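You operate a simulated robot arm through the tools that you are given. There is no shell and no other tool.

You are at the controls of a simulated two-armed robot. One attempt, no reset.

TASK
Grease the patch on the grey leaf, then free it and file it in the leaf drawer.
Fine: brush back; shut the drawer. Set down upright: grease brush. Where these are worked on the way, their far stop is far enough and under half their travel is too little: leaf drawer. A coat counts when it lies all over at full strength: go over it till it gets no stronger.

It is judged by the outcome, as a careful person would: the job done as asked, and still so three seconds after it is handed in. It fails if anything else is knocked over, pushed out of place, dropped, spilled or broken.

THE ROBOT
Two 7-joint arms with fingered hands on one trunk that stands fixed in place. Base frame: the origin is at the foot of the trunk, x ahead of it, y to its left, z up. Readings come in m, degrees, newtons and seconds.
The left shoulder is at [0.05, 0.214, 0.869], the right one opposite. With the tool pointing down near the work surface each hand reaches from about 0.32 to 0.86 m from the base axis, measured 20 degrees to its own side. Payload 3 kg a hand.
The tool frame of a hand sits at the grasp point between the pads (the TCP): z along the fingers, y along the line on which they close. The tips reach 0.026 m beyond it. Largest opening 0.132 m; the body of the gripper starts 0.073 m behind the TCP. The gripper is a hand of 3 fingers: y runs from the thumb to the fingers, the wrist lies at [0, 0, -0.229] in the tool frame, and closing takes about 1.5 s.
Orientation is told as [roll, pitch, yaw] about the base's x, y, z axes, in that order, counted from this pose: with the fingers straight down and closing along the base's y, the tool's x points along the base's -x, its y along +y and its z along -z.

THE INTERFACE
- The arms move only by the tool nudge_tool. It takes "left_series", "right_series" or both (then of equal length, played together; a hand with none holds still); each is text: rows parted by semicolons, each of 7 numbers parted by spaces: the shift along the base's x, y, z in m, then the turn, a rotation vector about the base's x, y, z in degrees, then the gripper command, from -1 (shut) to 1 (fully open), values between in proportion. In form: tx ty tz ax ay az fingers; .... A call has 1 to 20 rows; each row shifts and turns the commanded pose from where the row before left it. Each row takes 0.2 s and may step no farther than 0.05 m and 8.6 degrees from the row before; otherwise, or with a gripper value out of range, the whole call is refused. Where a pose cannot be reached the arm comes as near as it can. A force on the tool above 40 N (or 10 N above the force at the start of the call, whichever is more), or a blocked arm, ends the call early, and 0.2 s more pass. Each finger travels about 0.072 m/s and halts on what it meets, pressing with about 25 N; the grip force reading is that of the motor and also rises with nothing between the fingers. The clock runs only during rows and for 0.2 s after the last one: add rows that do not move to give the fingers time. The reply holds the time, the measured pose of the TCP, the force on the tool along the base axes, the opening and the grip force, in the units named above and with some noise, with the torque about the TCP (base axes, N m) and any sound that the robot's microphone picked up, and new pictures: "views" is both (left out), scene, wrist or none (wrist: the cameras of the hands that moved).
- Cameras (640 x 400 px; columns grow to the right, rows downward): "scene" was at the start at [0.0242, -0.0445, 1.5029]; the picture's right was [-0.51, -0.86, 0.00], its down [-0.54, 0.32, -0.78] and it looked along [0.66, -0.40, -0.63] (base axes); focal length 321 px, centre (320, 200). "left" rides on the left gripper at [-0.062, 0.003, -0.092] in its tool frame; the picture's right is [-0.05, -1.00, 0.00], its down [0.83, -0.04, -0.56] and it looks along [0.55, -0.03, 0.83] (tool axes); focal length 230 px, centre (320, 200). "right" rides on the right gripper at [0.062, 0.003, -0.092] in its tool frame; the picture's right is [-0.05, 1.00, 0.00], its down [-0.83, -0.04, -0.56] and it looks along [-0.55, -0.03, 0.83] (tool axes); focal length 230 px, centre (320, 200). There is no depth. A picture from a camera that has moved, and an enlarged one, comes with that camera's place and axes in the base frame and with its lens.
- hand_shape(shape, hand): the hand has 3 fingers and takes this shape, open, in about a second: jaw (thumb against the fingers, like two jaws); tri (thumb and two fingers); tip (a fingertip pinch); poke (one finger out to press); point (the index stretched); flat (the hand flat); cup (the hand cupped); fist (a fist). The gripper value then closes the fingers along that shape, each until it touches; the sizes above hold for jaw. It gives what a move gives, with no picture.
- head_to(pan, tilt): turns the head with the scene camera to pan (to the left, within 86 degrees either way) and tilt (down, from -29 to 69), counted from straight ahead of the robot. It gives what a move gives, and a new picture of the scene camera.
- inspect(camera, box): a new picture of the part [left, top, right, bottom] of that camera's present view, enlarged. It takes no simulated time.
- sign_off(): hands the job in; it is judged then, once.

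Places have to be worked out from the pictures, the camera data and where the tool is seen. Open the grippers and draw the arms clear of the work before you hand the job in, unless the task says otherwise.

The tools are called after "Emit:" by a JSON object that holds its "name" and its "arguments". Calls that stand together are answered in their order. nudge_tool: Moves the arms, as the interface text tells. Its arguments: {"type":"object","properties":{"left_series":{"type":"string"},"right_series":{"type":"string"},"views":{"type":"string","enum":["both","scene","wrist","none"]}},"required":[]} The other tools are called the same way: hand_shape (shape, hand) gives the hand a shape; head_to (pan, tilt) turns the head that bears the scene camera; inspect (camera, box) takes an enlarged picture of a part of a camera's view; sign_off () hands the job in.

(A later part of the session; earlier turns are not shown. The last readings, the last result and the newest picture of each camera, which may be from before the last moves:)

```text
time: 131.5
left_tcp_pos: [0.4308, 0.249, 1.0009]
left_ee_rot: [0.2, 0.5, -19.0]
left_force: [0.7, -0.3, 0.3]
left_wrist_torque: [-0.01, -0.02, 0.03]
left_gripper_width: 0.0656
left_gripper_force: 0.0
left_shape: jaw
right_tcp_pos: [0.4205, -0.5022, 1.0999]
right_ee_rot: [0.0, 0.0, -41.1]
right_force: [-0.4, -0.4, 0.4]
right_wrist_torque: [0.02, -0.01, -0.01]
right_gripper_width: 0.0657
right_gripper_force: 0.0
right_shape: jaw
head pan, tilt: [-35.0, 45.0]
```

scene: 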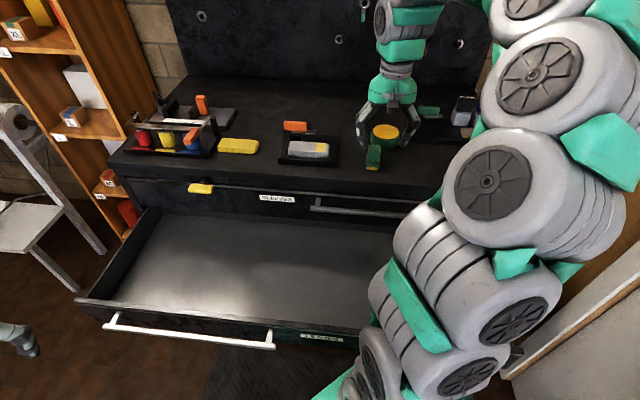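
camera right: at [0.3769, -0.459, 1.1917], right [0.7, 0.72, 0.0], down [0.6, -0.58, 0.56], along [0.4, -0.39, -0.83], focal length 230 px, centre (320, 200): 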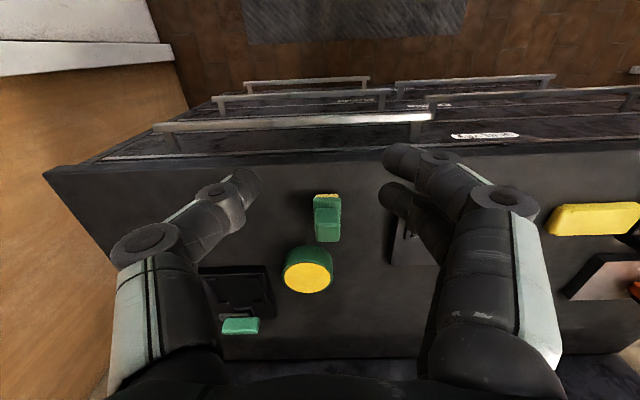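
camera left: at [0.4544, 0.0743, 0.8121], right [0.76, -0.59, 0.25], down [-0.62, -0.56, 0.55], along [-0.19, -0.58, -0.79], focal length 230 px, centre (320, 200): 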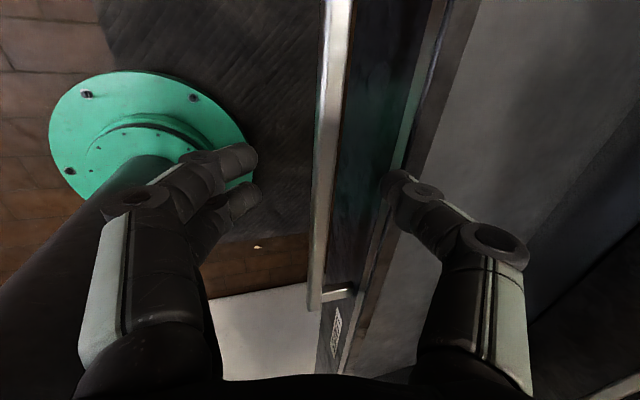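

The drawer stays wide open. Now I bring the right hand above the leaf, turned to yaw 49° so it can grip across the leaf's width between the corner brackets.

Emit:
{"name": "nudge_tool", "arguments": {"right_series": "0.0226 0.0036 -0.004 0 0 8.2 0; 0.0226 0.0036 -0.004 0 0 8.2 0; 0.0226 0.0036 -0.004 0 0 8.2 0; 0.0226 0.0036 -0.004 0 0 8.2 0; 0.0226 0.0036 -0.004 0 0 8.2 0; 0.0226 0.0036 -0.004 0 0 8.2 0; 0.0226 0.0036 -0.004 0 0 8.2 0; 0.0226 0.0036 -0.004 0 0 8.2 0; 0.0226 0.0036 -0.004 0 0 8.2 0; 0.0226 0.0036 -0.004 0 0 8.2 -0.145; 0.0226 0.0036 -0.004 0 0 8 -0.145; 0 0 0 0 0 0 -0.145", "views": "both"}}

Emit:
{"name": "inspect", "arguments": {"camera": "right", "box": [230, 80, 430, 260]}}

```text
time: 134.1
left_tcp_pos: [0.4312, 0.2479, 0.9999]
left_ee_rot: [0.2, 0.3, -19.0]
left_force: [0.2, -0.6, -0.2]
left_wrist_torque: [-0.03, 0.0, 0.03]
left_gripper_width: 0.0658
left_gripper_force: 0.0
left_shape: jaw
right_tcp_pos: [0.671, -0.4629, 1.0592]
right_ee_rot: [-0.1, 0.0, 49.2]
right_force: [-0.4, 0.6, -0.4]
right_wrist_torque: [-0.02, 0.02, 0.01]
right_gripper_width: 0.0568
right_gripper_force: 0.0
right_shape: jaw
head pan, tilt: [-35.0, 45.0]
camera right: at [0.6281, -0.5066, 1.1489], right [-0.72, 0.69, 0.0], down [0.58, 0.6, 0.56], along [0.39, 0.4, -0.83], focal length 230 px, centre (320, 200)
```

scene: 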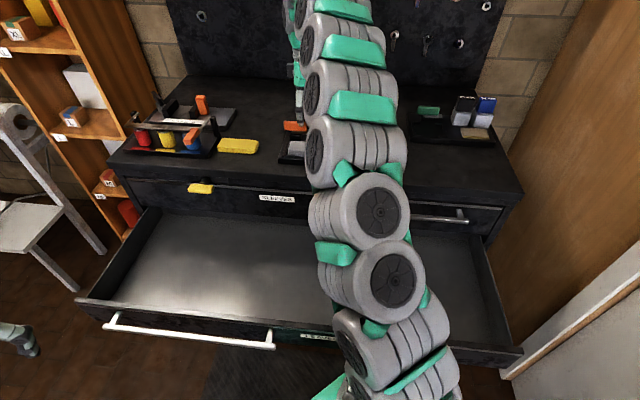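
right: 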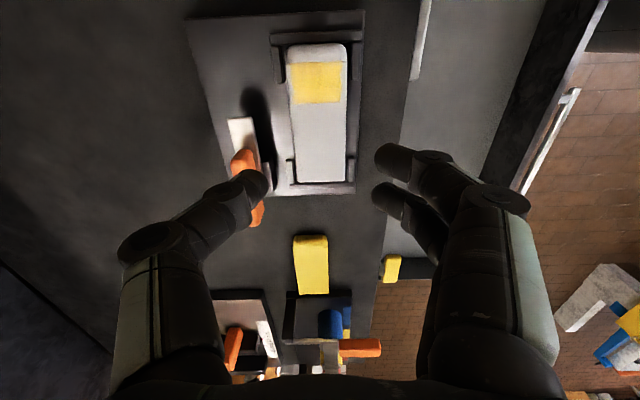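

```text
2.22 times, centred on (330, 170) of right
camera zoom: at [0.6281, -0.5066, 1.1489], right [-0.72, 0.69, 0.0], down [0.58, 0.6, 0.56], along [0.39, 0.4, -0.83], focal length 511 px, centre (298, 267)
```

zoom: 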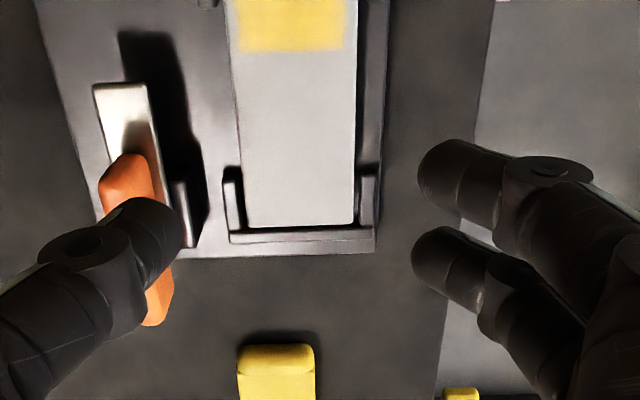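

The hand is centred across the leaf (u'≈0.810). I shift 5 mm right to keep the thumb clear of the swung handle, and descend in steps.

Emit:
{"name": "nudge_tool", "arguments": {"right_series": "-0.0033 -0.0038 -0.02 0 0 0 -0.145; 0 0 -0.025 0 0 0 -0.145; 0 0 -0.02 0 0 0 -0.145; 0 0 -0.01 0 0 0 -0.145; 0 0 0 0 0 0 -0.145", "views": "wrist"}}

Emit:
{"name": "inspect", "arguments": {"camera": "right", "box": [220, 100, 420, 280]}}

Emit:
{"name": "inspect", "arguments": {"camera": "scene", "box": [260, 90, 340, 170]}}

```text
time: 135.3
left_tcp_pos: [0.4306, 0.2489, 1.0015]
left_ee_rot: [0.3, 0.3, -19.0]
left_force: [-0.2, -0.1, -0.2]
left_wrist_torque: [-0.01, -0.03, -0.02]
left_gripper_width: 0.0654
left_gripper_force: 0.1
left_shape: jaw
right_tcp_pos: [0.6685, -0.4668, 0.9822]
right_ee_rot: [0.0, 0.0, 49.0]
right_force: [0.2, -0.1, 0.6]
right_wrist_torque: [0.01, 0.02, 0.0]
right_gripper_width: 0.0569
right_gripper_force: 0.0
right_shape: jaw
head pan, tilt: [-35.0, 45.0]
camera right: at [0.6247, -0.5107, 1.0735], right [-0.72, 0.69, 0.0], down [0.58, 0.6, 0.56], along [0.39, 0.4, -0.83], focal length 230 px, centre (320, 200)
```

right: 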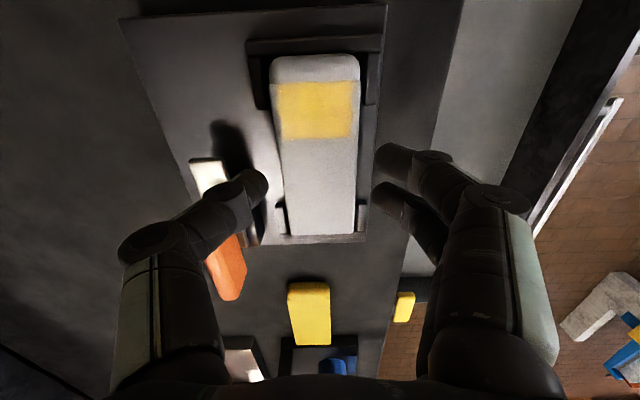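

```text
2.22 times, centred on (320, 190) of right
camera zoom: at [0.6247, -0.5107, 1.0735], right [-0.72, 0.69, 0.0], down [0.58, 0.6, 0.56], along [0.39, 0.4, -0.83], focal length 511 px, centre (320, 222)
```

zoom: 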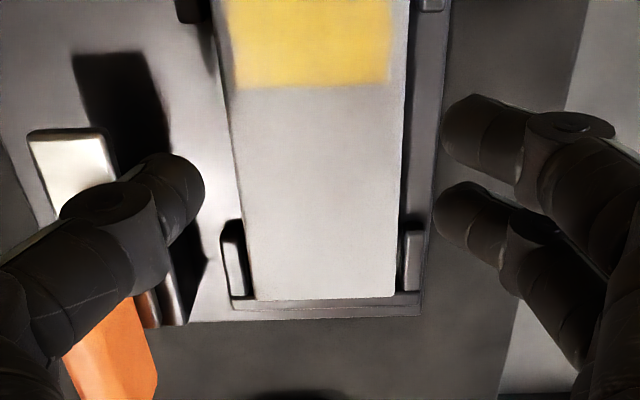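

```text
5.00 times, centred on (300, 130) of scene
camera zoom: at [0.0174, -0.0471, 1.4944], right [-0.57, -0.82, 0.0], down [-0.58, 0.41, -0.71], along [0.58, -0.41, -0.71], focal length 1603 px, centre (420, 550)
```

zoom: 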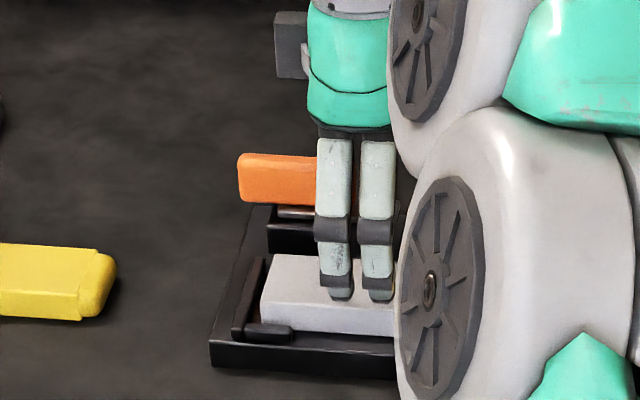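

The gap on the back side suffices for the thumb. I descend to z≈0.955 watching the force.

Emit:
{"name": "nudge_tool", "arguments": {"right_series": "0 0 -0.01 0 0 0 -0.145; 0 0 -0.008 0 0 0 -0.145; 0 0 -0.006 0 0 0 -0.145; 0 0 0 0 0 0 -0.145", "views": "wrist"}}

Emit:
{"name": "inspect", "arguments": {"camera": "right", "box": [220, 100, 420, 280]}}

Emit:
{"name": "inspect", "arguments": {"camera": "scene", "box": [270, 110, 330, 170]}}

```text
time: 136.3
left_tcp_pos: [0.4317, 0.2476, 1.0008]
left_ee_rot: [0.2, 0.2, -18.9]
left_force: [0.4, -0.1, 0.0]
left_wrist_torque: [-0.01, 0.0, -0.03]
left_gripper_width: 0.0658
left_gripper_force: 0.0
left_shape: jaw
right_tcp_pos: [0.6657, -0.4672, 0.9579]
right_ee_rot: [0.0, 0.1, 49.0]
right_force: [0.1, 0.1, 0.1]
right_wrist_torque: [-0.02, 0.02, 0.0]
right_gripper_width: 0.0565
right_gripper_force: 0.2
right_shape: jaw
head pan, tilt: [-35.0, 45.0]
camera right: at [0.6232, -0.5108, 1.049], right [-0.72, 0.69, 0.0], down [0.58, 0.6, 0.56], along [0.39, 0.4, -0.83], focal length 230 px, centre (320, 200)
```

right: 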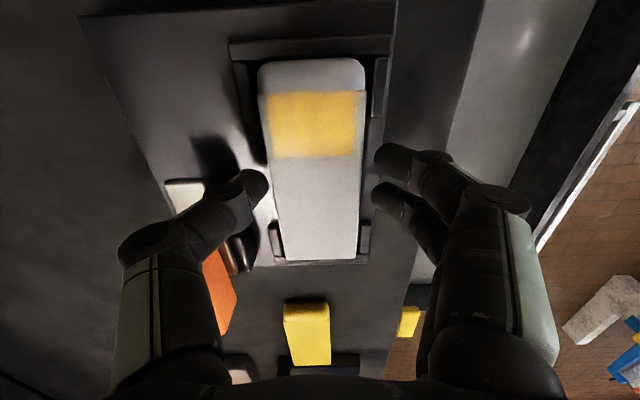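

```text
2.22 times, centred on (320, 190) of right
camera zoom: at [0.6232, -0.5108, 1.049], right [-0.72, 0.69, 0.0], down [0.58, 0.6, 0.56], along [0.39, 0.4, -0.83], focal length 511 px, centre (320, 222)
```

zoom: 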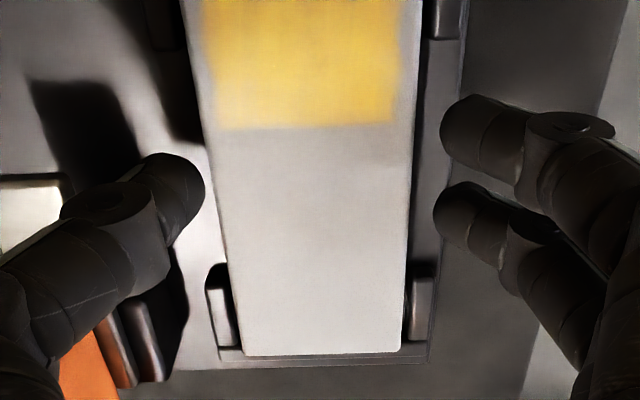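

```text
6.67 times, centred on (300, 140) of scene
camera zoom: at [0.0174, -0.0471, 1.4944], right [-0.57, -0.82, 0.0], down [-0.58, 0.41, -0.71], along [0.58, -0.41, -0.71], focal length 2137 px, centre (453, 600)
```

zoom: 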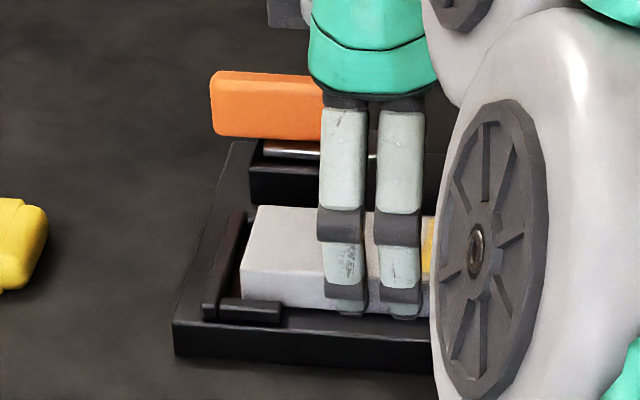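

The fingers stand on both sides of the leaf. I lower 5 mm more and close on it.

Emit:
{"name": "nudge_tool", "arguments": {"right_series": "0 0 -0.005 0 0 0 -0.145; 0 0 0 0 0 0 -0.3; 0 0 0 0 0 0 -0.6; 0 0 0 0 0 0 -1; 0 0 0 0 0 0 -1; 0 0 0 0 0 0 -1", "views": "wrist"}}

```text
time: 137.7
left_tcp_pos: [0.4315, 0.2492, 1.002]
left_ee_rot: [0.2, 0.3, -19.0]
left_force: [-0.5, 0.3, -0.8]
left_wrist_torque: [-0.01, 0.0, -0.02]
left_gripper_width: 0.0658
left_gripper_force: 0.1
left_shape: jaw
right_tcp_pos: [0.6656, -0.4672, 0.9547]
right_ee_rot: [0.0, 0.0, 49.0]
right_force: [-0.1, 0.6, 0.0]
right_wrist_torque: [-0.01, 0.01, -0.01]
right_gripper_width: 0.0439
right_gripper_force: 25.2
right_shape: jaw
head pan, tilt: [-35.0, 45.0]
camera right: at [0.6231, -0.5102, 1.0441], right [-0.72, 0.69, 0.0], down [0.58, 0.6, 0.56], along [0.39, 0.4, -0.83], focal length 230 px, centre (320, 200)
```

right: 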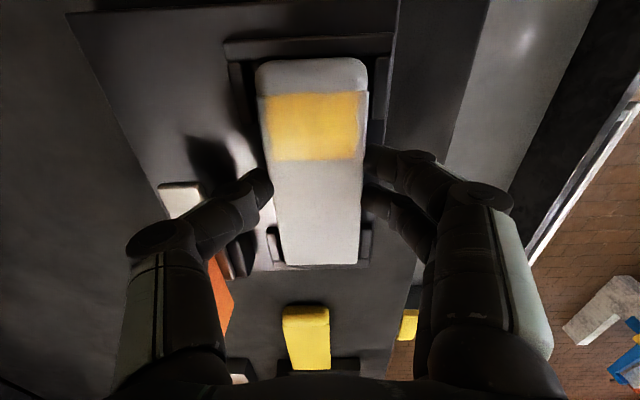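

The leaf is gripped (width 0.044, 25 N). I lift it gently straight up.

Emit:
{"name": "nudge_tool", "arguments": {"right_series": "0 0 0.008 0 0 0 -1; 0 0 0.015 0 0 0 -1; 0 0 0.02 0 0 0 -1; 0 0 0.025 0 0 0 -1; 0 0 0 0 0 0 -1", "views": "both"}}

Emit:
{"name": "inspect", "arguments": {"camera": "scene", "box": [260, 90, 360, 170]}}

```text
time: 138.9
left_tcp_pos: [0.4315, 0.2493, 1.0006]
left_ee_rot: [0.2, 0.3, -19.0]
left_force: [-0.2, 0.8, 0.3]
left_wrist_torque: [-0.01, 0.02, 0.02]
left_gripper_width: 0.0657
left_gripper_force: 0.0
left_shape: jaw
right_tcp_pos: [0.6666, -0.4686, 1.0211]
right_ee_rot: [0.1, 0.0, 49.0]
right_force: [0.0, 0.6, -3.7]
right_wrist_torque: [0.0, 0.02, 0.0]
right_gripper_width: 0.0438
right_gripper_force: 25.4
right_shape: jaw
head pan, tilt: [-35.0, 45.0]
camera right: at [0.6235, -0.5106, 1.111], right [-0.72, 0.69, 0.0], down [0.58, 0.6, 0.55], along [0.38, 0.4, -0.83], focal length 230 px, centre (320, 200)
```

scene: 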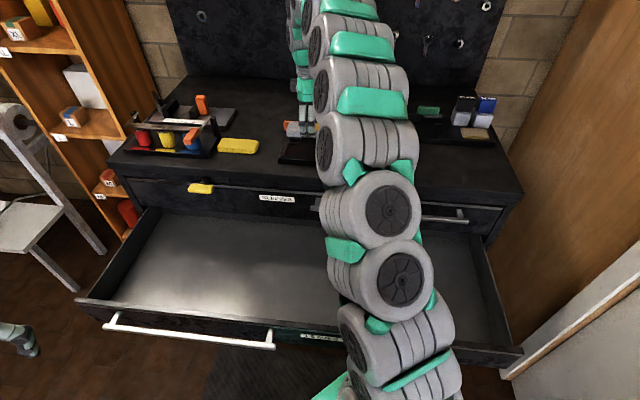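
right: 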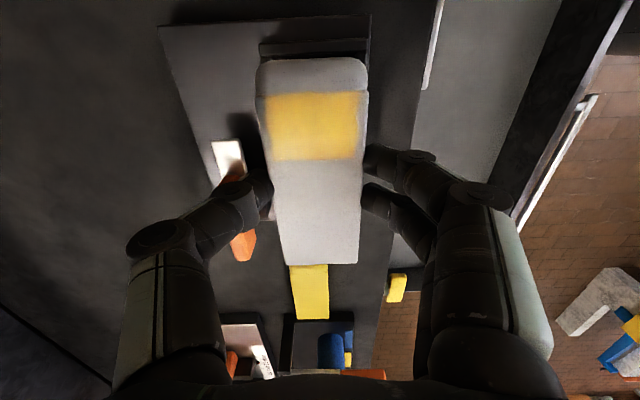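

```text
5.00 times, centred on (310, 130) of scene
camera zoom: at [0.0175, -0.0472, 1.4944], right [-0.57, -0.82, 0.0], down [-0.58, 0.41, -0.71], along [0.58, -0.41, -0.71], focal length 1603 px, centre (370, 550)
```

zoom: 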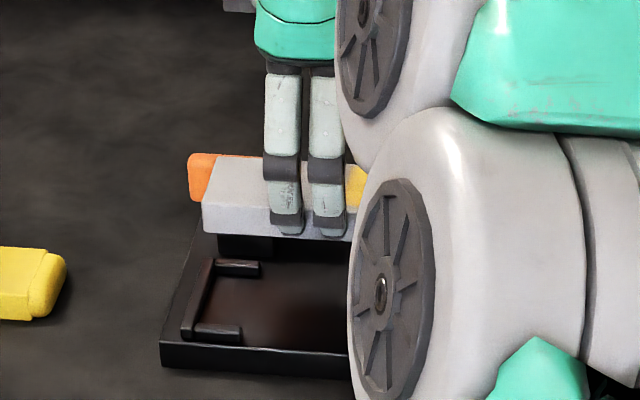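

The leaf is out of the cradle (about 3.7 N weight). I carry it level toward the robot and left, to above the open drawer.

Emit:
{"name": "nudge_tool", "arguments": {"right_series": "-0.0172 0.037 0.004 0 0 0 -1; -0.0172 0.037 0.004 0 0 0 -1; -0.0172 0.037 0 0 0 0 -1; -0.0172 0.037 0 0 0 0 -1; -0.0172 0.037 0 0 0 0 -1; -0.0172 0.037 0 0 0 0 -1; -0.0168 0.0368 0 0 0 0 -1; 0 0 0 0 0 0 -1", "views": "both"}}

```text
time: 140.7
left_tcp_pos: [0.4309, 0.2487, 1.0011]
left_ee_rot: [0.2, 0.3, -19.1]
left_force: [-0.1, 0.5, 0.1]
left_wrist_torque: [-0.01, 0.03, 0.01]
left_gripper_width: 0.0658
left_gripper_force: 0.1
left_shape: jaw
right_tcp_pos: [0.5456, -0.207, 1.0283]
right_ee_rot: [-0.1, -0.1, 49.0]
right_force: [0.5, 0.3, -4.0]
right_wrist_torque: [-0.01, -0.01, 0.01]
right_gripper_width: 0.0439
right_gripper_force: 25.3
right_shape: jaw
head pan, tilt: [-35.0, 45.0]
camera right: at [0.5036, -0.2507, 1.1199], right [-0.72, 0.69, 0.0], down [0.58, 0.6, 0.55], along [0.39, 0.4, -0.83], focal length 230 px, centre (320, 200)
```

scene: 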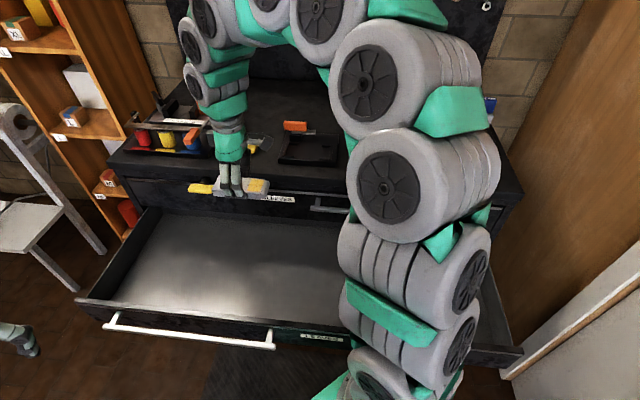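
right: 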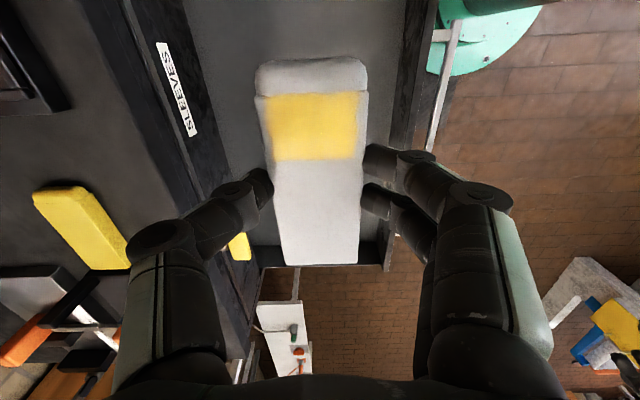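

The leaf is above the open drawer, between the chest front and the drawer panel. I lower it 24 cm first and check clearance.

Emit:
{"name": "nudge_tool", "arguments": {"right_series": "0 0 -0.03 0 0 0 -1; 0 0 -0.04 0 0 0 -1; 0 0 -0.04 0 0 0 -1; 0 0 -0.04 0 0 0 -1; 0 0 -0.04 0 0 0 -1; 0 0 -0.04 0 0 0 -1; 0 0 0 0 0 0 -1", "views": "both"}}

```text
time: 142.3
left_tcp_pos: [0.4316, 0.2485, 1.0008]
left_ee_rot: [0.2, 0.3, -19.0]
left_force: [-1.4, 1.0, 0.2]
left_wrist_torque: [0.03, 0.04, 0.01]
left_gripper_width: 0.0657
left_gripper_force: 0.1
left_shape: jaw
right_tcp_pos: [0.5462, -0.208, 0.8008]
right_ee_rot: [0.0, 0.1, 49.0]
right_force: [0.2, -0.4, -4.4]
right_wrist_torque: [0.01, 0.04, -0.02]
right_gripper_width: 0.0436
right_gripper_force: 24.8
right_shape: jaw
head pan, tilt: [-35.0, 45.0]
camera right: at [0.5045, -0.2523, 0.892], right [-0.72, 0.69, 0.0], down [0.58, 0.6, 0.55], along [0.38, 0.4, -0.83], focal length 230 px, centre (320, 200)
```

scene: 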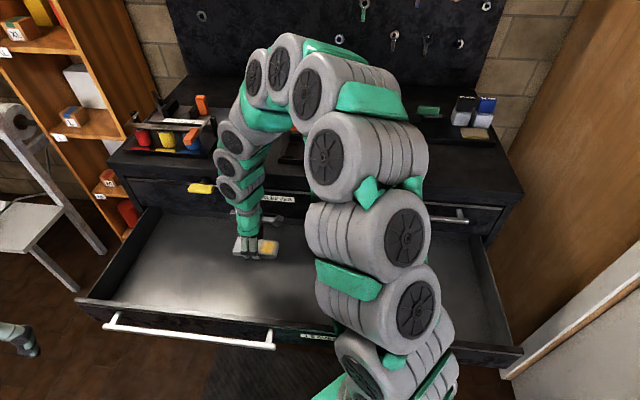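
right: 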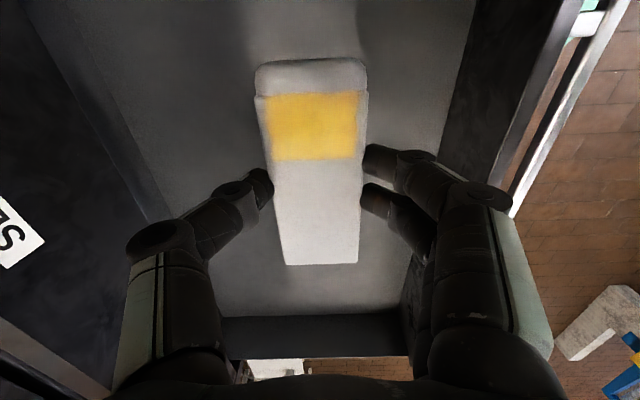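

Clear all round. I lower further, then slowly until the leaf touches the drawer floor.

Emit:
{"name": "nudge_tool", "arguments": {"right_series": "0 0 -0.035 0 0 0 -1; 0 0 -0.035 0 0 0 -1; 0 0 -0.025 0 0 0 -1; 0 0 -0.015 0 0 0 -1; 0 0 -0.01 0 0 0 -1; 0 0 0 0 0 0 -1", "views": "both"}}

Emit:
{"name": "inspect", "arguments": {"camera": "scene", "box": [200, 200, 320, 290]}}

```text
time: 143.7
left_tcp_pos: [0.4317, 0.2481, 1.0011]
left_ee_rot: [0.2, 0.3, -19.0]
left_force: [-0.8, 0.1, -0.3]
left_wrist_torque: [-0.01, 0.0, -0.03]
left_gripper_width: 0.0656
left_gripper_force: 0.0
left_shape: jaw
right_tcp_pos: [0.5469, -0.2075, 0.6789]
right_ee_rot: [0.0, 0.1, 49.1]
right_force: [-0.2, -0.3, -4.4]
right_wrist_torque: [0.01, 0.0, 0.01]
right_gripper_width: 0.0439
right_gripper_force: 24.8
right_shape: jaw
head pan, tilt: [-35.0, 45.0]
camera right: at [0.5042, -0.2518, 0.7699], right [-0.72, 0.69, 0.0], down [0.58, 0.6, 0.55], along [0.39, 0.4, -0.83], focal length 230 px, centre (320, 200)
```

scene: 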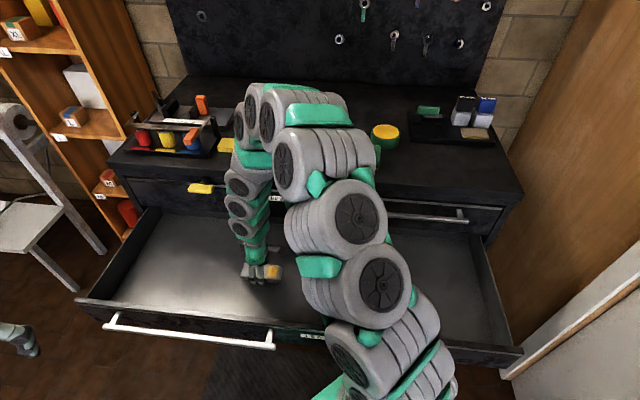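
right: 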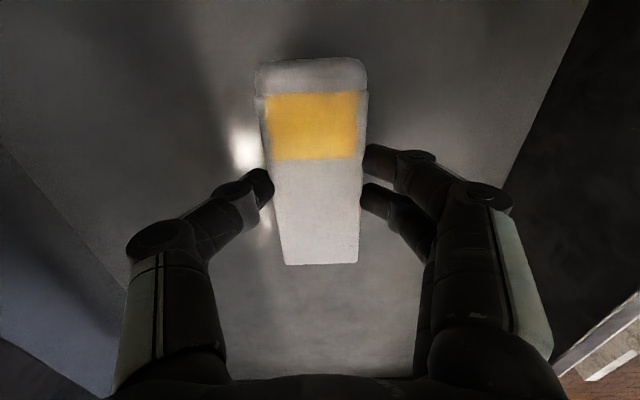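

```text
4.44 times, centred on (260, 245) of scene
camera zoom: at [0.0175, -0.0472, 1.4944], right [-0.57, -0.82, 0.0], down [-0.58, 0.41, -0.71], along [0.58, -0.41, -0.71], focal length 1425 px, centre (587, 0)
```

zoom: 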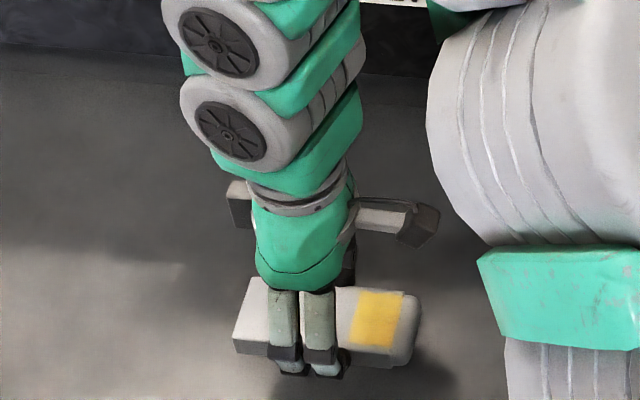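

Emit:
{"name": "nudge_tool", "arguments": {"right_series": "0 0 -0.01 0 0 0 -1; 0 0 -0.006 0 0 0 -1; 0 0 0 0 0 0 -1", "views": "none"}}

```text
time: 144.5
left_tcp_pos: [0.4318, 0.248, 1.0012]
left_ee_rot: [0.2, 0.3, -19.0]
left_force: [0.6, 0.2, 0.6]
left_wrist_torque: [0.01, 0.03, 0.01]
left_gripper_width: 0.0657
left_gripper_force: 0.0
left_shape: jaw
right_tcp_pos: [0.547, -0.2068, 0.6618]
right_ee_rot: [0.0, 0.0, 49.0]
right_force: [-0.1, -0.1, -4.4]
right_wrist_torque: [-0.03, -0.05, -0.02]
right_gripper_width: 0.0435
right_gripper_force: 25.6
right_shape: jaw
head pan, tilt: [-35.0, 45.0]
```

Emit:
{"name": "nudge_tool", "arguments": {"right_series": "0 0 -0.006 0 0 0 -1; 0 0 -0.004 0 0 0 -1; 0 0 0 0 0 0 -1", "views": "none"}}

```text
time: 145.3
left_tcp_pos: [0.4322, 0.2479, 1.0018]
left_ee_rot: [0.2, 0.2, -19.0]
left_force: [-0.3, 0.2, 0.5]
left_wrist_torque: [0.01, 0.0, 0.01]
left_gripper_width: 0.0659
left_gripper_force: 0.0
left_shape: jaw
right_tcp_pos: [0.5481, -0.2066, 0.6527]
right_ee_rot: [-0.1, 0.0, 49.0]
right_force: [0.0, 0.3, -3.9]
right_wrist_torque: [0.0, -0.01, -0.01]
right_gripper_width: 0.0435
right_gripper_force: 25.4
right_shape: jaw
head pan, tilt: [-35.0, 45.0]
```

Emit:
{"name": "nudge_tool", "arguments": {"right_series": "0 0 -0.005 0 0 0 -1; 0 0 -0.003 0 0 0 -1; 0 0 0 0 0 0 -1", "views": "wrist"}}

```text
time: 146.1
left_tcp_pos: [0.4313, 0.249, 1.0009]
left_ee_rot: [0.1, 0.3, -19.0]
left_force: [0.3, 0.3, -0.4]
left_wrist_torque: [0.01, -0.02, 0.02]
left_gripper_width: 0.0657
left_gripper_force: 0.1
left_shape: jaw
right_tcp_pos: [0.547, -0.2071, 0.6446]
right_ee_rot: [-0.1, 0.0, 49.1]
right_force: [-0.3, 0.4, -4.7]
right_wrist_torque: [0.0, 0.04, -0.04]
right_gripper_width: 0.0433
right_gripper_force: 24.3
right_shape: jaw
head pan, tilt: [-35.0, 45.0]
camera right: at [0.5041, -0.2514, 0.7357], right [-0.72, 0.69, 0.0], down [0.58, 0.6, 0.55], along [0.39, 0.4, -0.83], focal length 230 px, centre (320, 200)
```

right: 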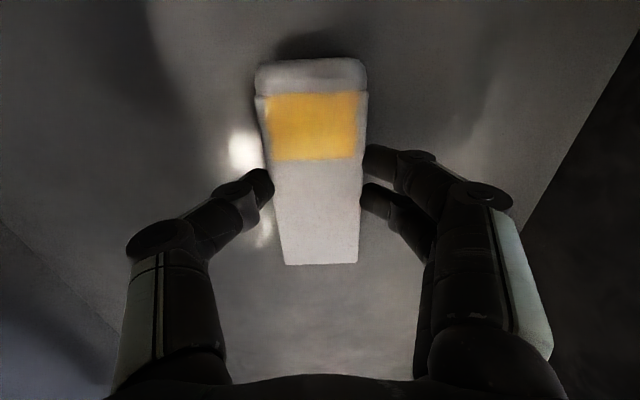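

Emit:
{"name": "nudge_tool", "arguments": {"right_series": "0 0 -0.005 0 0 0 -1; 0 0 -0.003 0 0 0 -1; 0 0 -0.003 0 0 0 -1; 0 0 0 0 0 0 -1", "views": "none"}}

```text
time: 147.1
left_tcp_pos: [0.4309, 0.2475, 1.0007]
left_ee_rot: [0.2, 0.3, -19.0]
left_force: [-0.1, -0.4, -0.5]
left_wrist_torque: [-0.02, 0.03, -0.01]
left_gripper_width: 0.0658
left_gripper_force: 0.0
left_shape: jaw
right_tcp_pos: [0.5459, -0.2064, 0.6331]
right_ee_rot: [0.0, 0.0, 49.0]
right_force: [-2.3, -1.3, 5.9]
right_wrist_torque: [0.0, 0.06, 0.02]
right_gripper_width: 0.0437
right_gripper_force: 24.7
right_shape: jaw
head pan, tilt: [-35.0, 45.0]
```

The leaf rests on the drawer floor (force turned from -4.4 to +5.9 N). I open the fingers a little and lift straight up.

Emit:
{"name": "nudge_tool", "arguments": {"right_series": "0 0 0.001 0 0 0 -0.35; 0 0 0 0 0 0 -0.2; 0 0 0 0 0 0 -0.05; 0 0 0 0 0 0 -0.05; 0 0 0.01 0 0 0 -0.05; 0 0 0.02 0 0 0 -0.05; 0 0 0.03 0 0 0 -0.05; 0 0 0 0 0 0 -0.05", "views": "both"}}

```text
time: 148.9
left_tcp_pos: [0.4315, 0.2487, 1.0007]
left_ee_rot: [0.2, 0.4, -19.0]
left_force: [0.3, 0.3, -0.3]
left_wrist_torque: [0.01, -0.03, 0.01]
left_gripper_width: 0.0657
left_gripper_force: 0.2
left_shape: jaw
right_tcp_pos: [0.5465, -0.2055, 0.6947]
right_ee_rot: [0.0, 0.0, 49.1]
right_force: [-0.2, 0.0, 0.6]
right_wrist_torque: [0.04, -0.04, 0.0]
right_gripper_width: 0.0624
right_gripper_force: 0.0
right_shape: jaw
head pan, tilt: [-35.0, 45.0]
camera right: at [0.5042, -0.2503, 0.786], right [-0.72, 0.69, 0.0], down [0.58, 0.6, 0.56], along [0.39, 0.4, -0.83], focal length 230 px, centre (320, 200)
```

scene: 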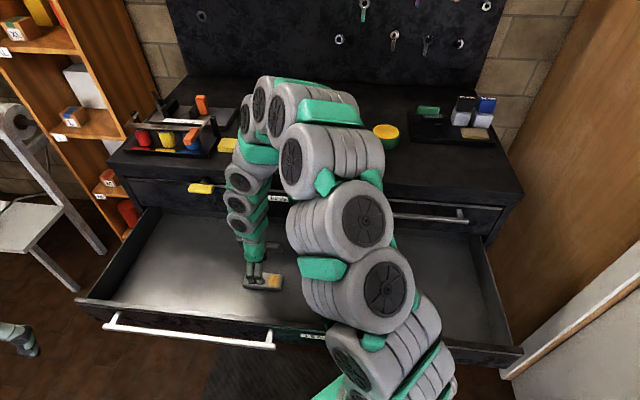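
right: 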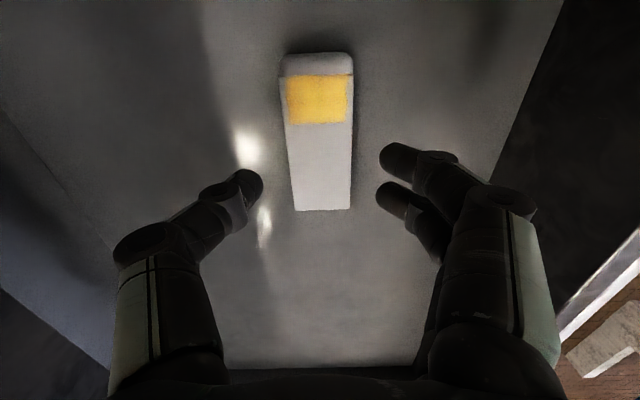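

The leaf lies flat in the drawer with the coat intact. I raise the right hand out of the drawer.

Emit:
{"name": "nudge_tool", "arguments": {"right_series": "0 0 0.035 0 0 0 -0.05; 0 0 0.04 0 0 0 -0.05; 0 0 0.04 0 0 0 0; 0 0 0.04 0 0 0 0; 0 0 0.04 0 0 0 0; 0 0 0.04 0 0 0 0; 0 0 0.04 0 0 0 0; 0 0 0.04 0 0 0 0; 0 0 0 0 0 0 0", "views": "both"}}

```text
time: 150.9
left_tcp_pos: [0.4313, 0.249, 1.0011]
left_ee_rot: [0.2, 0.3, -19.0]
left_force: [-0.3, -0.2, 0.0]
left_wrist_torque: [-0.01, -0.02, -0.01]
left_gripper_width: 0.0657
left_gripper_force: 0.0
left_shape: jaw
right_tcp_pos: [0.548, -0.2045, 1.0086]
right_ee_rot: [0.0, 0.1, 49.0]
right_force: [-0.3, 0.4, -0.1]
right_wrist_torque: [0.03, 0.03, 0.04]
right_gripper_width: 0.0654
right_gripper_force: 0.2
right_shape: jaw
head pan, tilt: [-35.0, 45.0]
camera right: at [0.5048, -0.249, 1.0989], right [-0.72, 0.69, 0.0], down [0.58, 0.6, 0.55], along [0.39, 0.4, -0.83], focal length 230 px, centre (320, 200)
```

scene: 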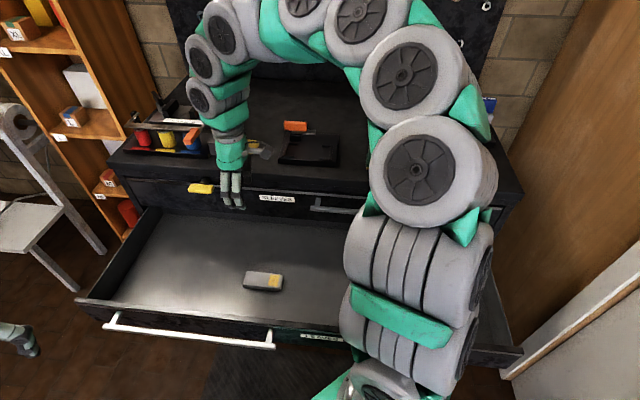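
right: 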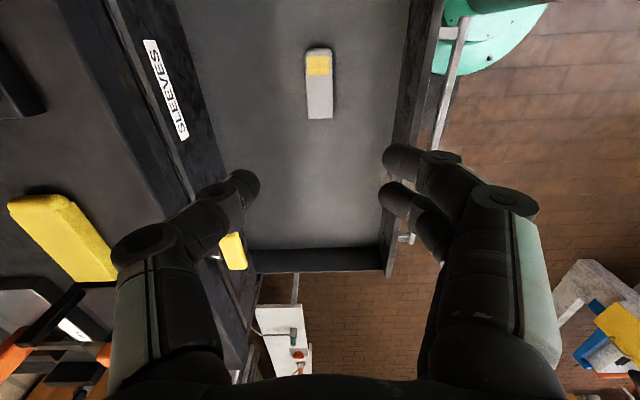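

The leaf is in the drawer. I draw the right hand back to the right side to make room for the left arm.

Emit:
{"name": "nudge_tool", "arguments": {"right_series": "-0.0116 -0.033 0.011 0 0 -8 0; -0.0140 -0.033 0.011 0 0 -8 0; -0.0140 -0.033 0.011 0 0 -8 0; -0.0140 -0.033 0.011 0 0 -8 0; -0.0140 -0.033 0.011 0 0 -8 0; -0.0140 -0.033 0.011 0 0 -8 0; -0.0140 -0.033 0.011 0 0 -8 0; -0.0140 -0.033 0.011 0 0 -8 0; -0.0140 -0.033 0.004 0 0 -8 0; 0 0 0 0 0 -8 0; 0 0 0 0 0 -8 0", "views": "scene"}}

```text
time: 153.3
left_tcp_pos: [0.433, 0.2476, 1.0]
left_ee_rot: [0.2, 0.4, -19.0]
left_force: [0.0, 0.2, -0.3]
left_wrist_torque: [0.0, 0.0, -0.02]
left_gripper_width: 0.0658
left_gripper_force: 0.2
left_shape: jaw
right_tcp_pos: [0.4229, -0.504, 1.102]
right_ee_rot: [0.1, 0.1, -39.1]
right_force: [-0.4, -0.3, -0.2]
right_wrist_torque: [-0.02, 0.0, -0.02]
right_gripper_width: 0.0654
right_gripper_force: 0.1
right_shape: jaw
head pan, tilt: [-35.0, 45.0]
```

scene: 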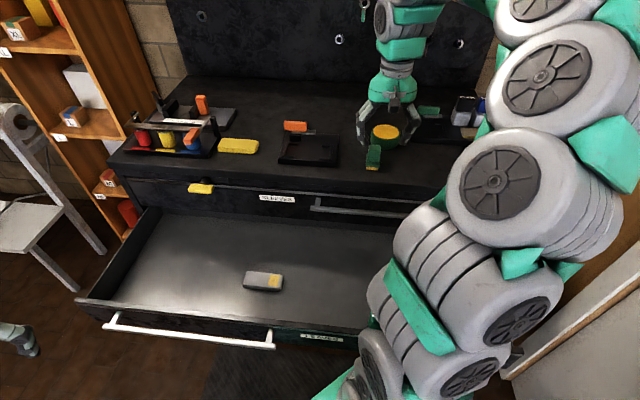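

The drawer and leaf are undisturbed. I bring the left hand back along its earlier path to above the drawer bar.

Emit:
{"name": "nudge_tool", "arguments": {"left_series": "0 -0.03 -0.02 0 0 8 0; 0 -0.03 -0.025 0 0 8 0; 0 -0.03 -0.025 0 0 8 0; 0 -0.03 -0.025 0 0 8 0; 0 -0.03 -0.025 0 0 8 -0.3; 0 -0.03 -0.025 0 0 8 -0.3; 0 -0.03 -0.025 0 0 8 -0.3; 0 -0.02 -0.03 0 0 8 -0.3; 0 -0.01 -0.03 0 0 4 -0.3; 0 0 0 0 0 0 -0.3", "views": "both"}}

Emit:
{"name": "inspect", "arguments": {"camera": "left", "box": [220, 80, 460, 260]}}

```text
time: 155.5
left_tcp_pos: [0.4313, 0.0076, 0.7722]
left_ee_rot: [0.3, 0.3, 49.1]
left_force: [-1.0, 0.1, 0.1]
left_wrist_torque: [0.0, 0.04, 0.0]
left_gripper_width: 0.0462
left_gripper_force: 0.1
left_shape: jaw
right_tcp_pos: [0.4238, -0.5042, 1.1015]
right_ee_rot: [0.0, 0.0, -39.0]
right_force: [0.0, -0.4, 0.2]
right_wrist_torque: [0.03, 0.0, 0.02]
right_gripper_width: 0.0656
right_gripper_force: 0.0
right_shape: jaw
head pan, tilt: [-35.0, 45.0]
camera left: at [0.4711, 0.0574, 0.8642], right [0.79, -0.61, 0.0], down [-0.51, -0.65, 0.56], along [-0.35, -0.44, -0.83], focal length 230 px, centre (320, 200)
```

scene: 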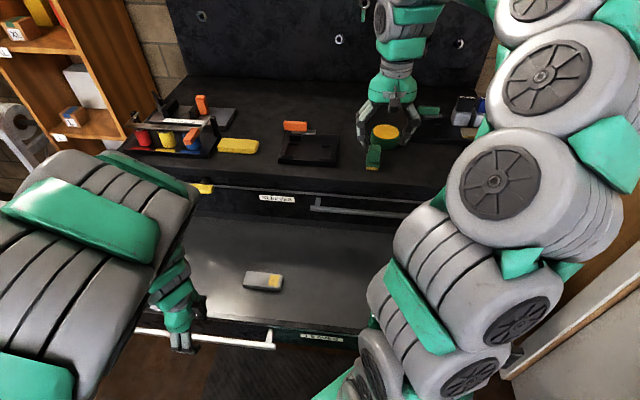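
left: 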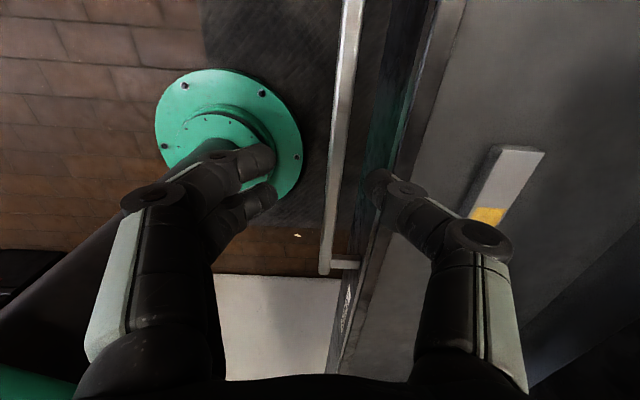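

```text
2.22 times, centred on (340, 170) of left
camera zoom: at [0.4711, 0.0574, 0.8642], right [0.79, -0.61, 0.0], down [-0.51, -0.65, 0.56], along [-0.35, -0.44, -0.83], focal length 511 px, centre (276, 267)
```

zoom: 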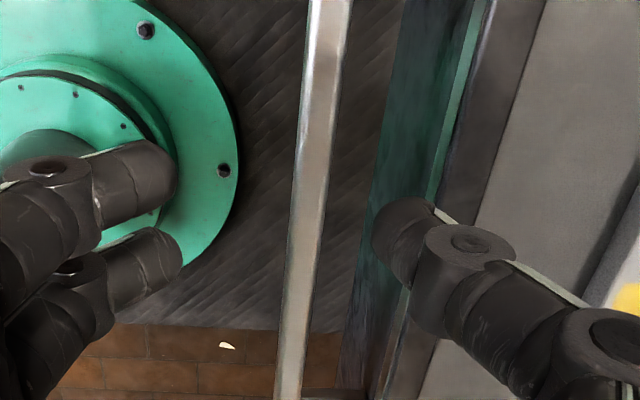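

The bar is about 11 mm ahead of the TCP line. I shift forward and lower onto it, then close.

Emit:
{"name": "nudge_tool", "arguments": {"left_series": "0.0083 -0.0072 0 0 0 0 -0.3; 0 0 -0.03 0 0 0 -0.3; 0 0 -0.03 0 0 0 -0.3; 0 0 -0.02 0 0 0 -0.3; 0 0 0 0 0 0 -0.3", "views": "wrist"}}

```text
time: 156.7
left_tcp_pos: [0.4401, 0.0021, 0.6908]
left_ee_rot: [0.3, 0.4, 49.0]
left_force: [0.2, 0.1, 0.8]
left_wrist_torque: [-0.01, -0.01, -0.01]
left_gripper_width: 0.0459
left_gripper_force: 0.0
left_shape: jaw
right_tcp_pos: [0.4233, -0.5034, 1.103]
right_ee_rot: [0.1, -0.1, -39.1]
right_force: [0.4, 0.0, 0.2]
right_wrist_torque: [0.02, 0.01, -0.01]
right_gripper_width: 0.0653
right_gripper_force: 0.1
right_shape: jaw
head pan, tilt: [-35.0, 45.0]
camera left: at [0.4794, 0.0504, 0.7831], right [0.79, -0.62, 0.0], down [-0.51, -0.65, 0.56], along [-0.35, -0.44, -0.83], focal length 230 px, centre (320, 200)
```

left: 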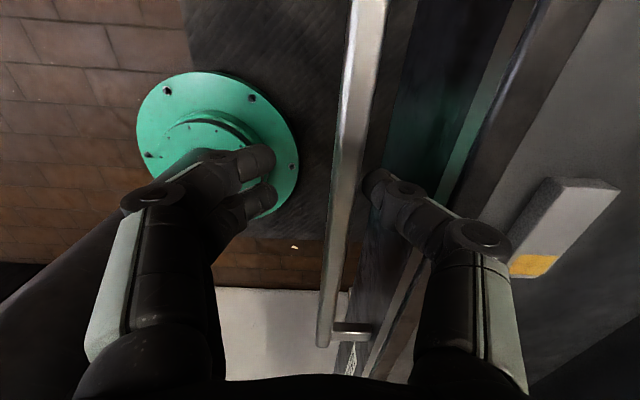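

Emit:
{"name": "nudge_tool", "arguments": {"left_series": "0.0076 -0.0066 0 0 0 0 -0.3; 0 0 -0.004 0 0 0 -0.3; 0 0 0 0 0 0 -0.7; 0 0 0 0 0 0 -1; 0 0 0 0 0 0 -1; 0 0 0 0 0 0 -1", "views": "wrist"}}

```text
time: 158.1
left_tcp_pos: [0.4465, -0.0052, 0.6872]
left_ee_rot: [0.2, 0.3, 49.0]
left_force: [0.9, -0.9, -6.8]
left_wrist_torque: [0.03, 0.03, 0.0]
left_gripper_width: 0.0078
left_gripper_force: 25.2
left_shape: jaw
right_tcp_pos: [0.4232, -0.5041, 1.1026]
right_ee_rot: [0.0, 0.0, -39.0]
right_force: [-0.1, -1.1, 0.8]
right_wrist_torque: [0.01, -0.01, -0.01]
right_gripper_width: 0.0653
right_gripper_force: 0.0
right_shape: jaw
head pan, tilt: [-35.0, 45.0]
camera left: at [0.4864, 0.0435, 0.7789], right [0.79, -0.62, 0.0], down [-0.51, -0.65, 0.56], along [-0.35, -0.44, -0.83], focal length 230 px, centre (320, 200)
```

left: 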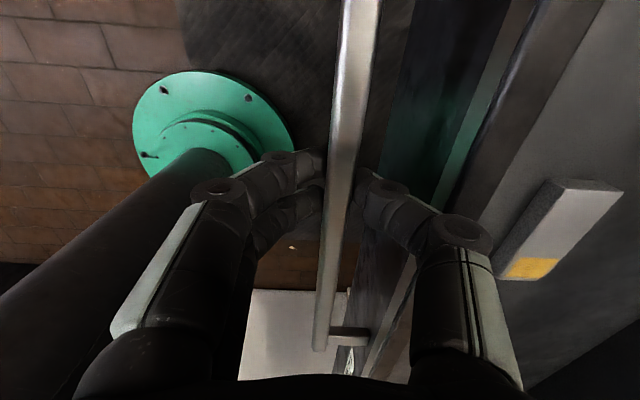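

The bar is gripped a bit low; I raise 4 mm and push the drawer forward gently.

Emit:
{"name": "nudge_tool", "arguments": {"left_series": "0 0 0.004 0 0 0 -1; 0.0076 -0.0066 0 0 0 0 -1; 0.0113 -0.0098 0 0 0 0 -1; 0.0113 -0.0098 0 0 0 0 -1; 0 0 0 0 0 0 -1", "views": "both"}}

```text
time: 159.3
left_tcp_pos: [0.4752, -0.0318, 0.6915]
left_ee_rot: [0.3, 0.2, 49.0]
left_force: [-8.1, -6.9, -26.9]
left_wrist_torque: [0.0, 0.38, -0.08]
left_gripper_width: 0.0045
left_gripper_force: 25.1
left_shape: jaw
right_tcp_pos: [0.4228, -0.5042, 1.1012]
right_ee_rot: [-0.1, 0.0, -38.9]
right_force: [-0.2, -0.5, -0.8]
right_wrist_torque: [0.04, 0.03, 0.01]
right_gripper_width: 0.0654
right_gripper_force: 0.1
right_shape: jaw
head pan, tilt: [-35.0, 45.0]
camera left: at [0.5169, 0.0176, 0.7836], right [0.79, -0.62, 0.0], down [-0.51, -0.65, 0.56], along [-0.35, -0.44, -0.83], focal length 230 px, centre (320, 200)
```

scene: 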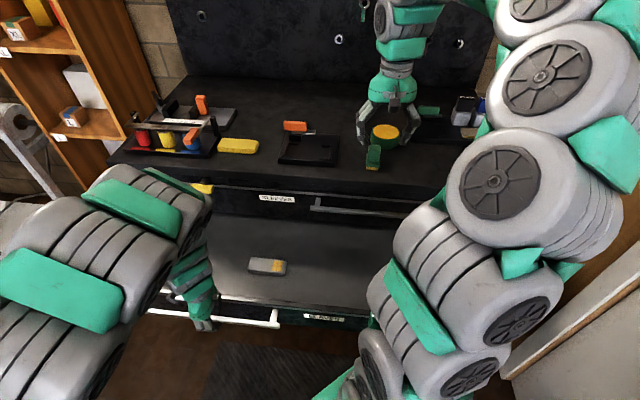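
left: 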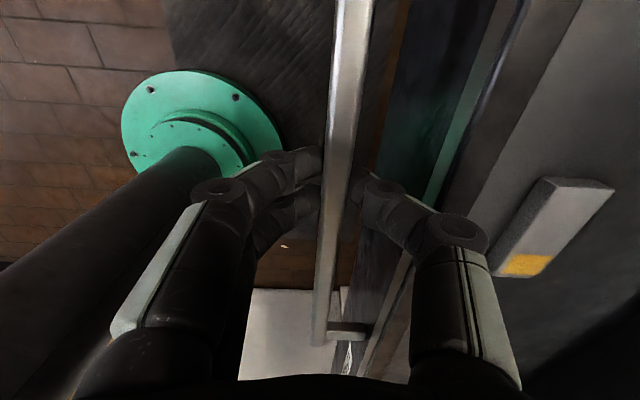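

The drawer moves, but the fingers have closed under the bar and pull on it. I loosen the grip so the fingers just hook round the bar, and push with them.

Emit:
{"name": "nudge_tool", "arguments": {"left_series": "0 0 -0.003 0 0 0 -0.75; 0 0 0 0 0 0 -0.65; 0.0076 -0.0066 0 0 0 0 -0.65; 0.0113 -0.0098 0 0 0 0 -0.65; 0.0113 -0.0098 0 0 0 0 -0.65; 0 0 0 0 0 0 -0.65", "views": "wrist"}}

```text
time: 160.7
left_tcp_pos: [0.5095, -0.0589, 0.6885]
left_ee_rot: [0.1, 0.3, 49.0]
left_force: [-1.0, -2.6, 2.7]
left_wrist_torque: [-0.11, -0.09, -0.05]
left_gripper_width: 0.0239
left_gripper_force: 0.1
left_shape: jaw
right_tcp_pos: [0.4234, -0.5036, 1.1027]
right_ee_rot: [0.0, 0.0, -39.0]
right_force: [-0.5, 0.2, -0.1]
right_wrist_torque: [0.0, 0.07, 0.01]
right_gripper_width: 0.0655
right_gripper_force: 0.1
right_shape: jaw
head pan, tilt: [-35.0, 45.0]
camera left: at [0.549, -0.0091, 0.7806], right [0.79, -0.62, 0.0], down [-0.51, -0.65, 0.56], along [-0.35, -0.44, -0.83], focal length 230 px, centre (320, 200)
```

left: 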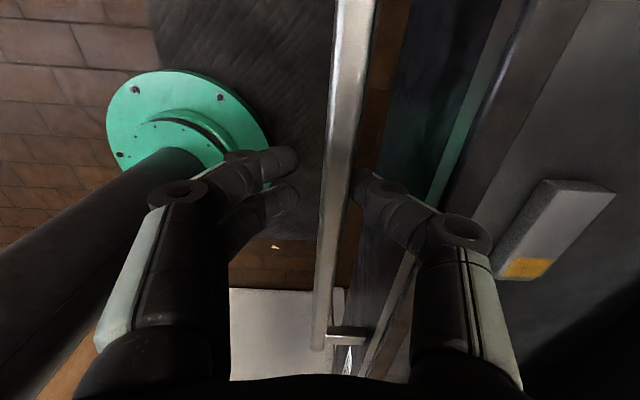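

The drawer follows the hand. I continue pushing 10 cm.

Emit:
{"name": "nudge_tool", "arguments": {"left_series": "0.0113 -0.0098 0 0 0 0 -0.65; 0.0151 -0.0131 0 0 0 0 -0.65; 0.0151 -0.0131 0 0 0 0 -0.65; 0.0151 -0.0131 0 0 0 0 -0.65; 0.0151 -0.0131 0 0 0 0 -0.65; 0 0 0 0 0 0 -0.65", "views": "both"}}

```text
time: 162.1
left_tcp_pos: [0.5787, -0.1201, 0.6881]
left_ee_rot: [0.2, 0.3, 49.0]
left_force: [-0.1, -2.0, 0.0]
left_wrist_torque: [-0.01, -0.01, -0.01]
left_gripper_width: 0.0237
left_gripper_force: 0.1
left_shape: jaw
right_tcp_pos: [0.4234, -0.504, 1.1023]
right_ee_rot: [0.0, 0.0, -39.1]
right_force: [-0.5, 0.2, -0.6]
right_wrist_torque: [0.01, 0.0, 0.01]
right_gripper_width: 0.0656
right_gripper_force: 0.0
right_shape: jaw
head pan, tilt: [-35.0, 45.0]
camera left: at [0.6191, -0.071, 0.7815], right [0.79, -0.62, 0.0], down [-0.51, -0.65, 0.56], along [-0.35, -0.44, -0.83], focal length 230 px, centre (320, 200)
```

scene: 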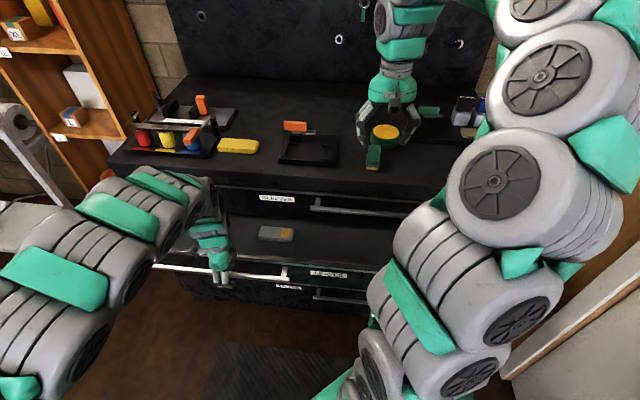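
left: 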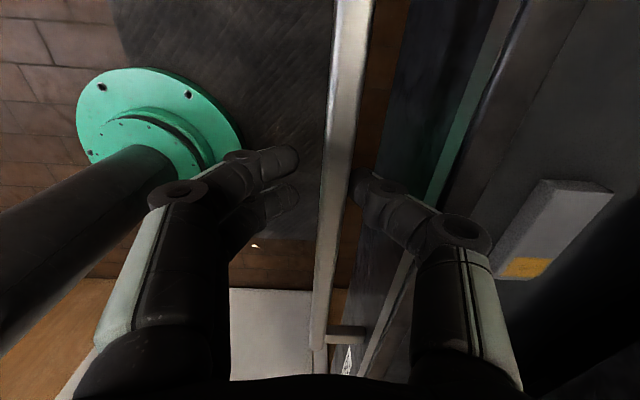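

About 15 cm remain, and the leaf rides along safely. For the last part I swing the hand about the bar to the 60° tilt, as at the start, and grip the bar again.

Emit:
{"name": "nudge_tool", "arguments": {"left_series": "0 0 0 0 0 0 -0.3; 0 0 0 0 0 0 -0.3; 0.001 -0.0008 0.001 -4.92 -5.66 0 -0.3; 0.001 -0.0009 0.001 -4.92 -5.66 0 -0.3; 0.001 -0.0009 0.0015 -4.92 -5.66 0 -0.3; 0 0 0 -4.92 -5.66 0 -0.3; 0 0 0 -4.92 -5.66 0 -0.3; 0 0 0 -4.92 -5.66 0 -0.3; 0 0 0 -4.92 -5.66 0 -0.3; 0 0 0 -4.92 -5.66 0 -0.3; 0 0 0 0 0 0 -0.3", "views": "both"}}

```text
time: 164.5
left_tcp_pos: [0.5815, -0.1217, 0.6913]
left_ee_rot: [-59.8, 0.2, 48.8]
left_force: [0.0, -1.0, -0.3]
left_wrist_torque: [0.02, 0.02, -0.01]
left_gripper_width: 0.0461
left_gripper_force: 0.2
left_shape: jaw
right_tcp_pos: [0.4232, -0.5039, 1.1025]
right_ee_rot: [0.0, 0.0, -39.1]
right_force: [0.0, 0.8, -0.2]
right_wrist_torque: [-0.03, 0.0, 0.0]
right_gripper_width: 0.0655
right_gripper_force: 0.1
right_shape: jaw
head pan, tilt: [-35.0, 45.0]
camera left: at [0.5629, -0.0217, 0.7349], right [0.41, -0.29, 0.86], down [-0.89, -0.32, 0.32], along [0.19, -0.9, -0.39], focal length 230 px, centre (320, 200)
```

scene: 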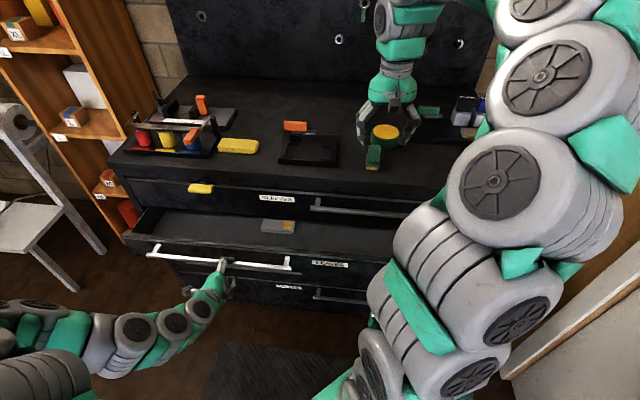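
left: 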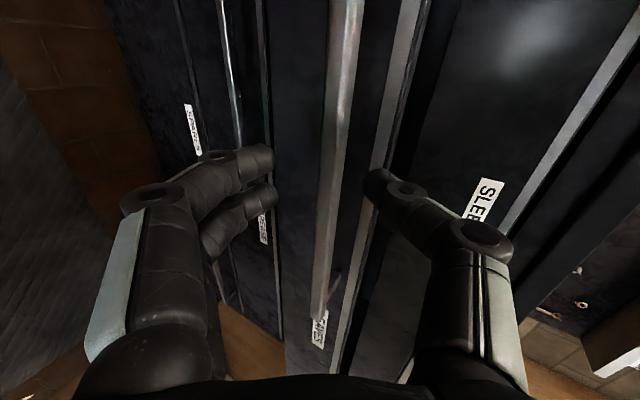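

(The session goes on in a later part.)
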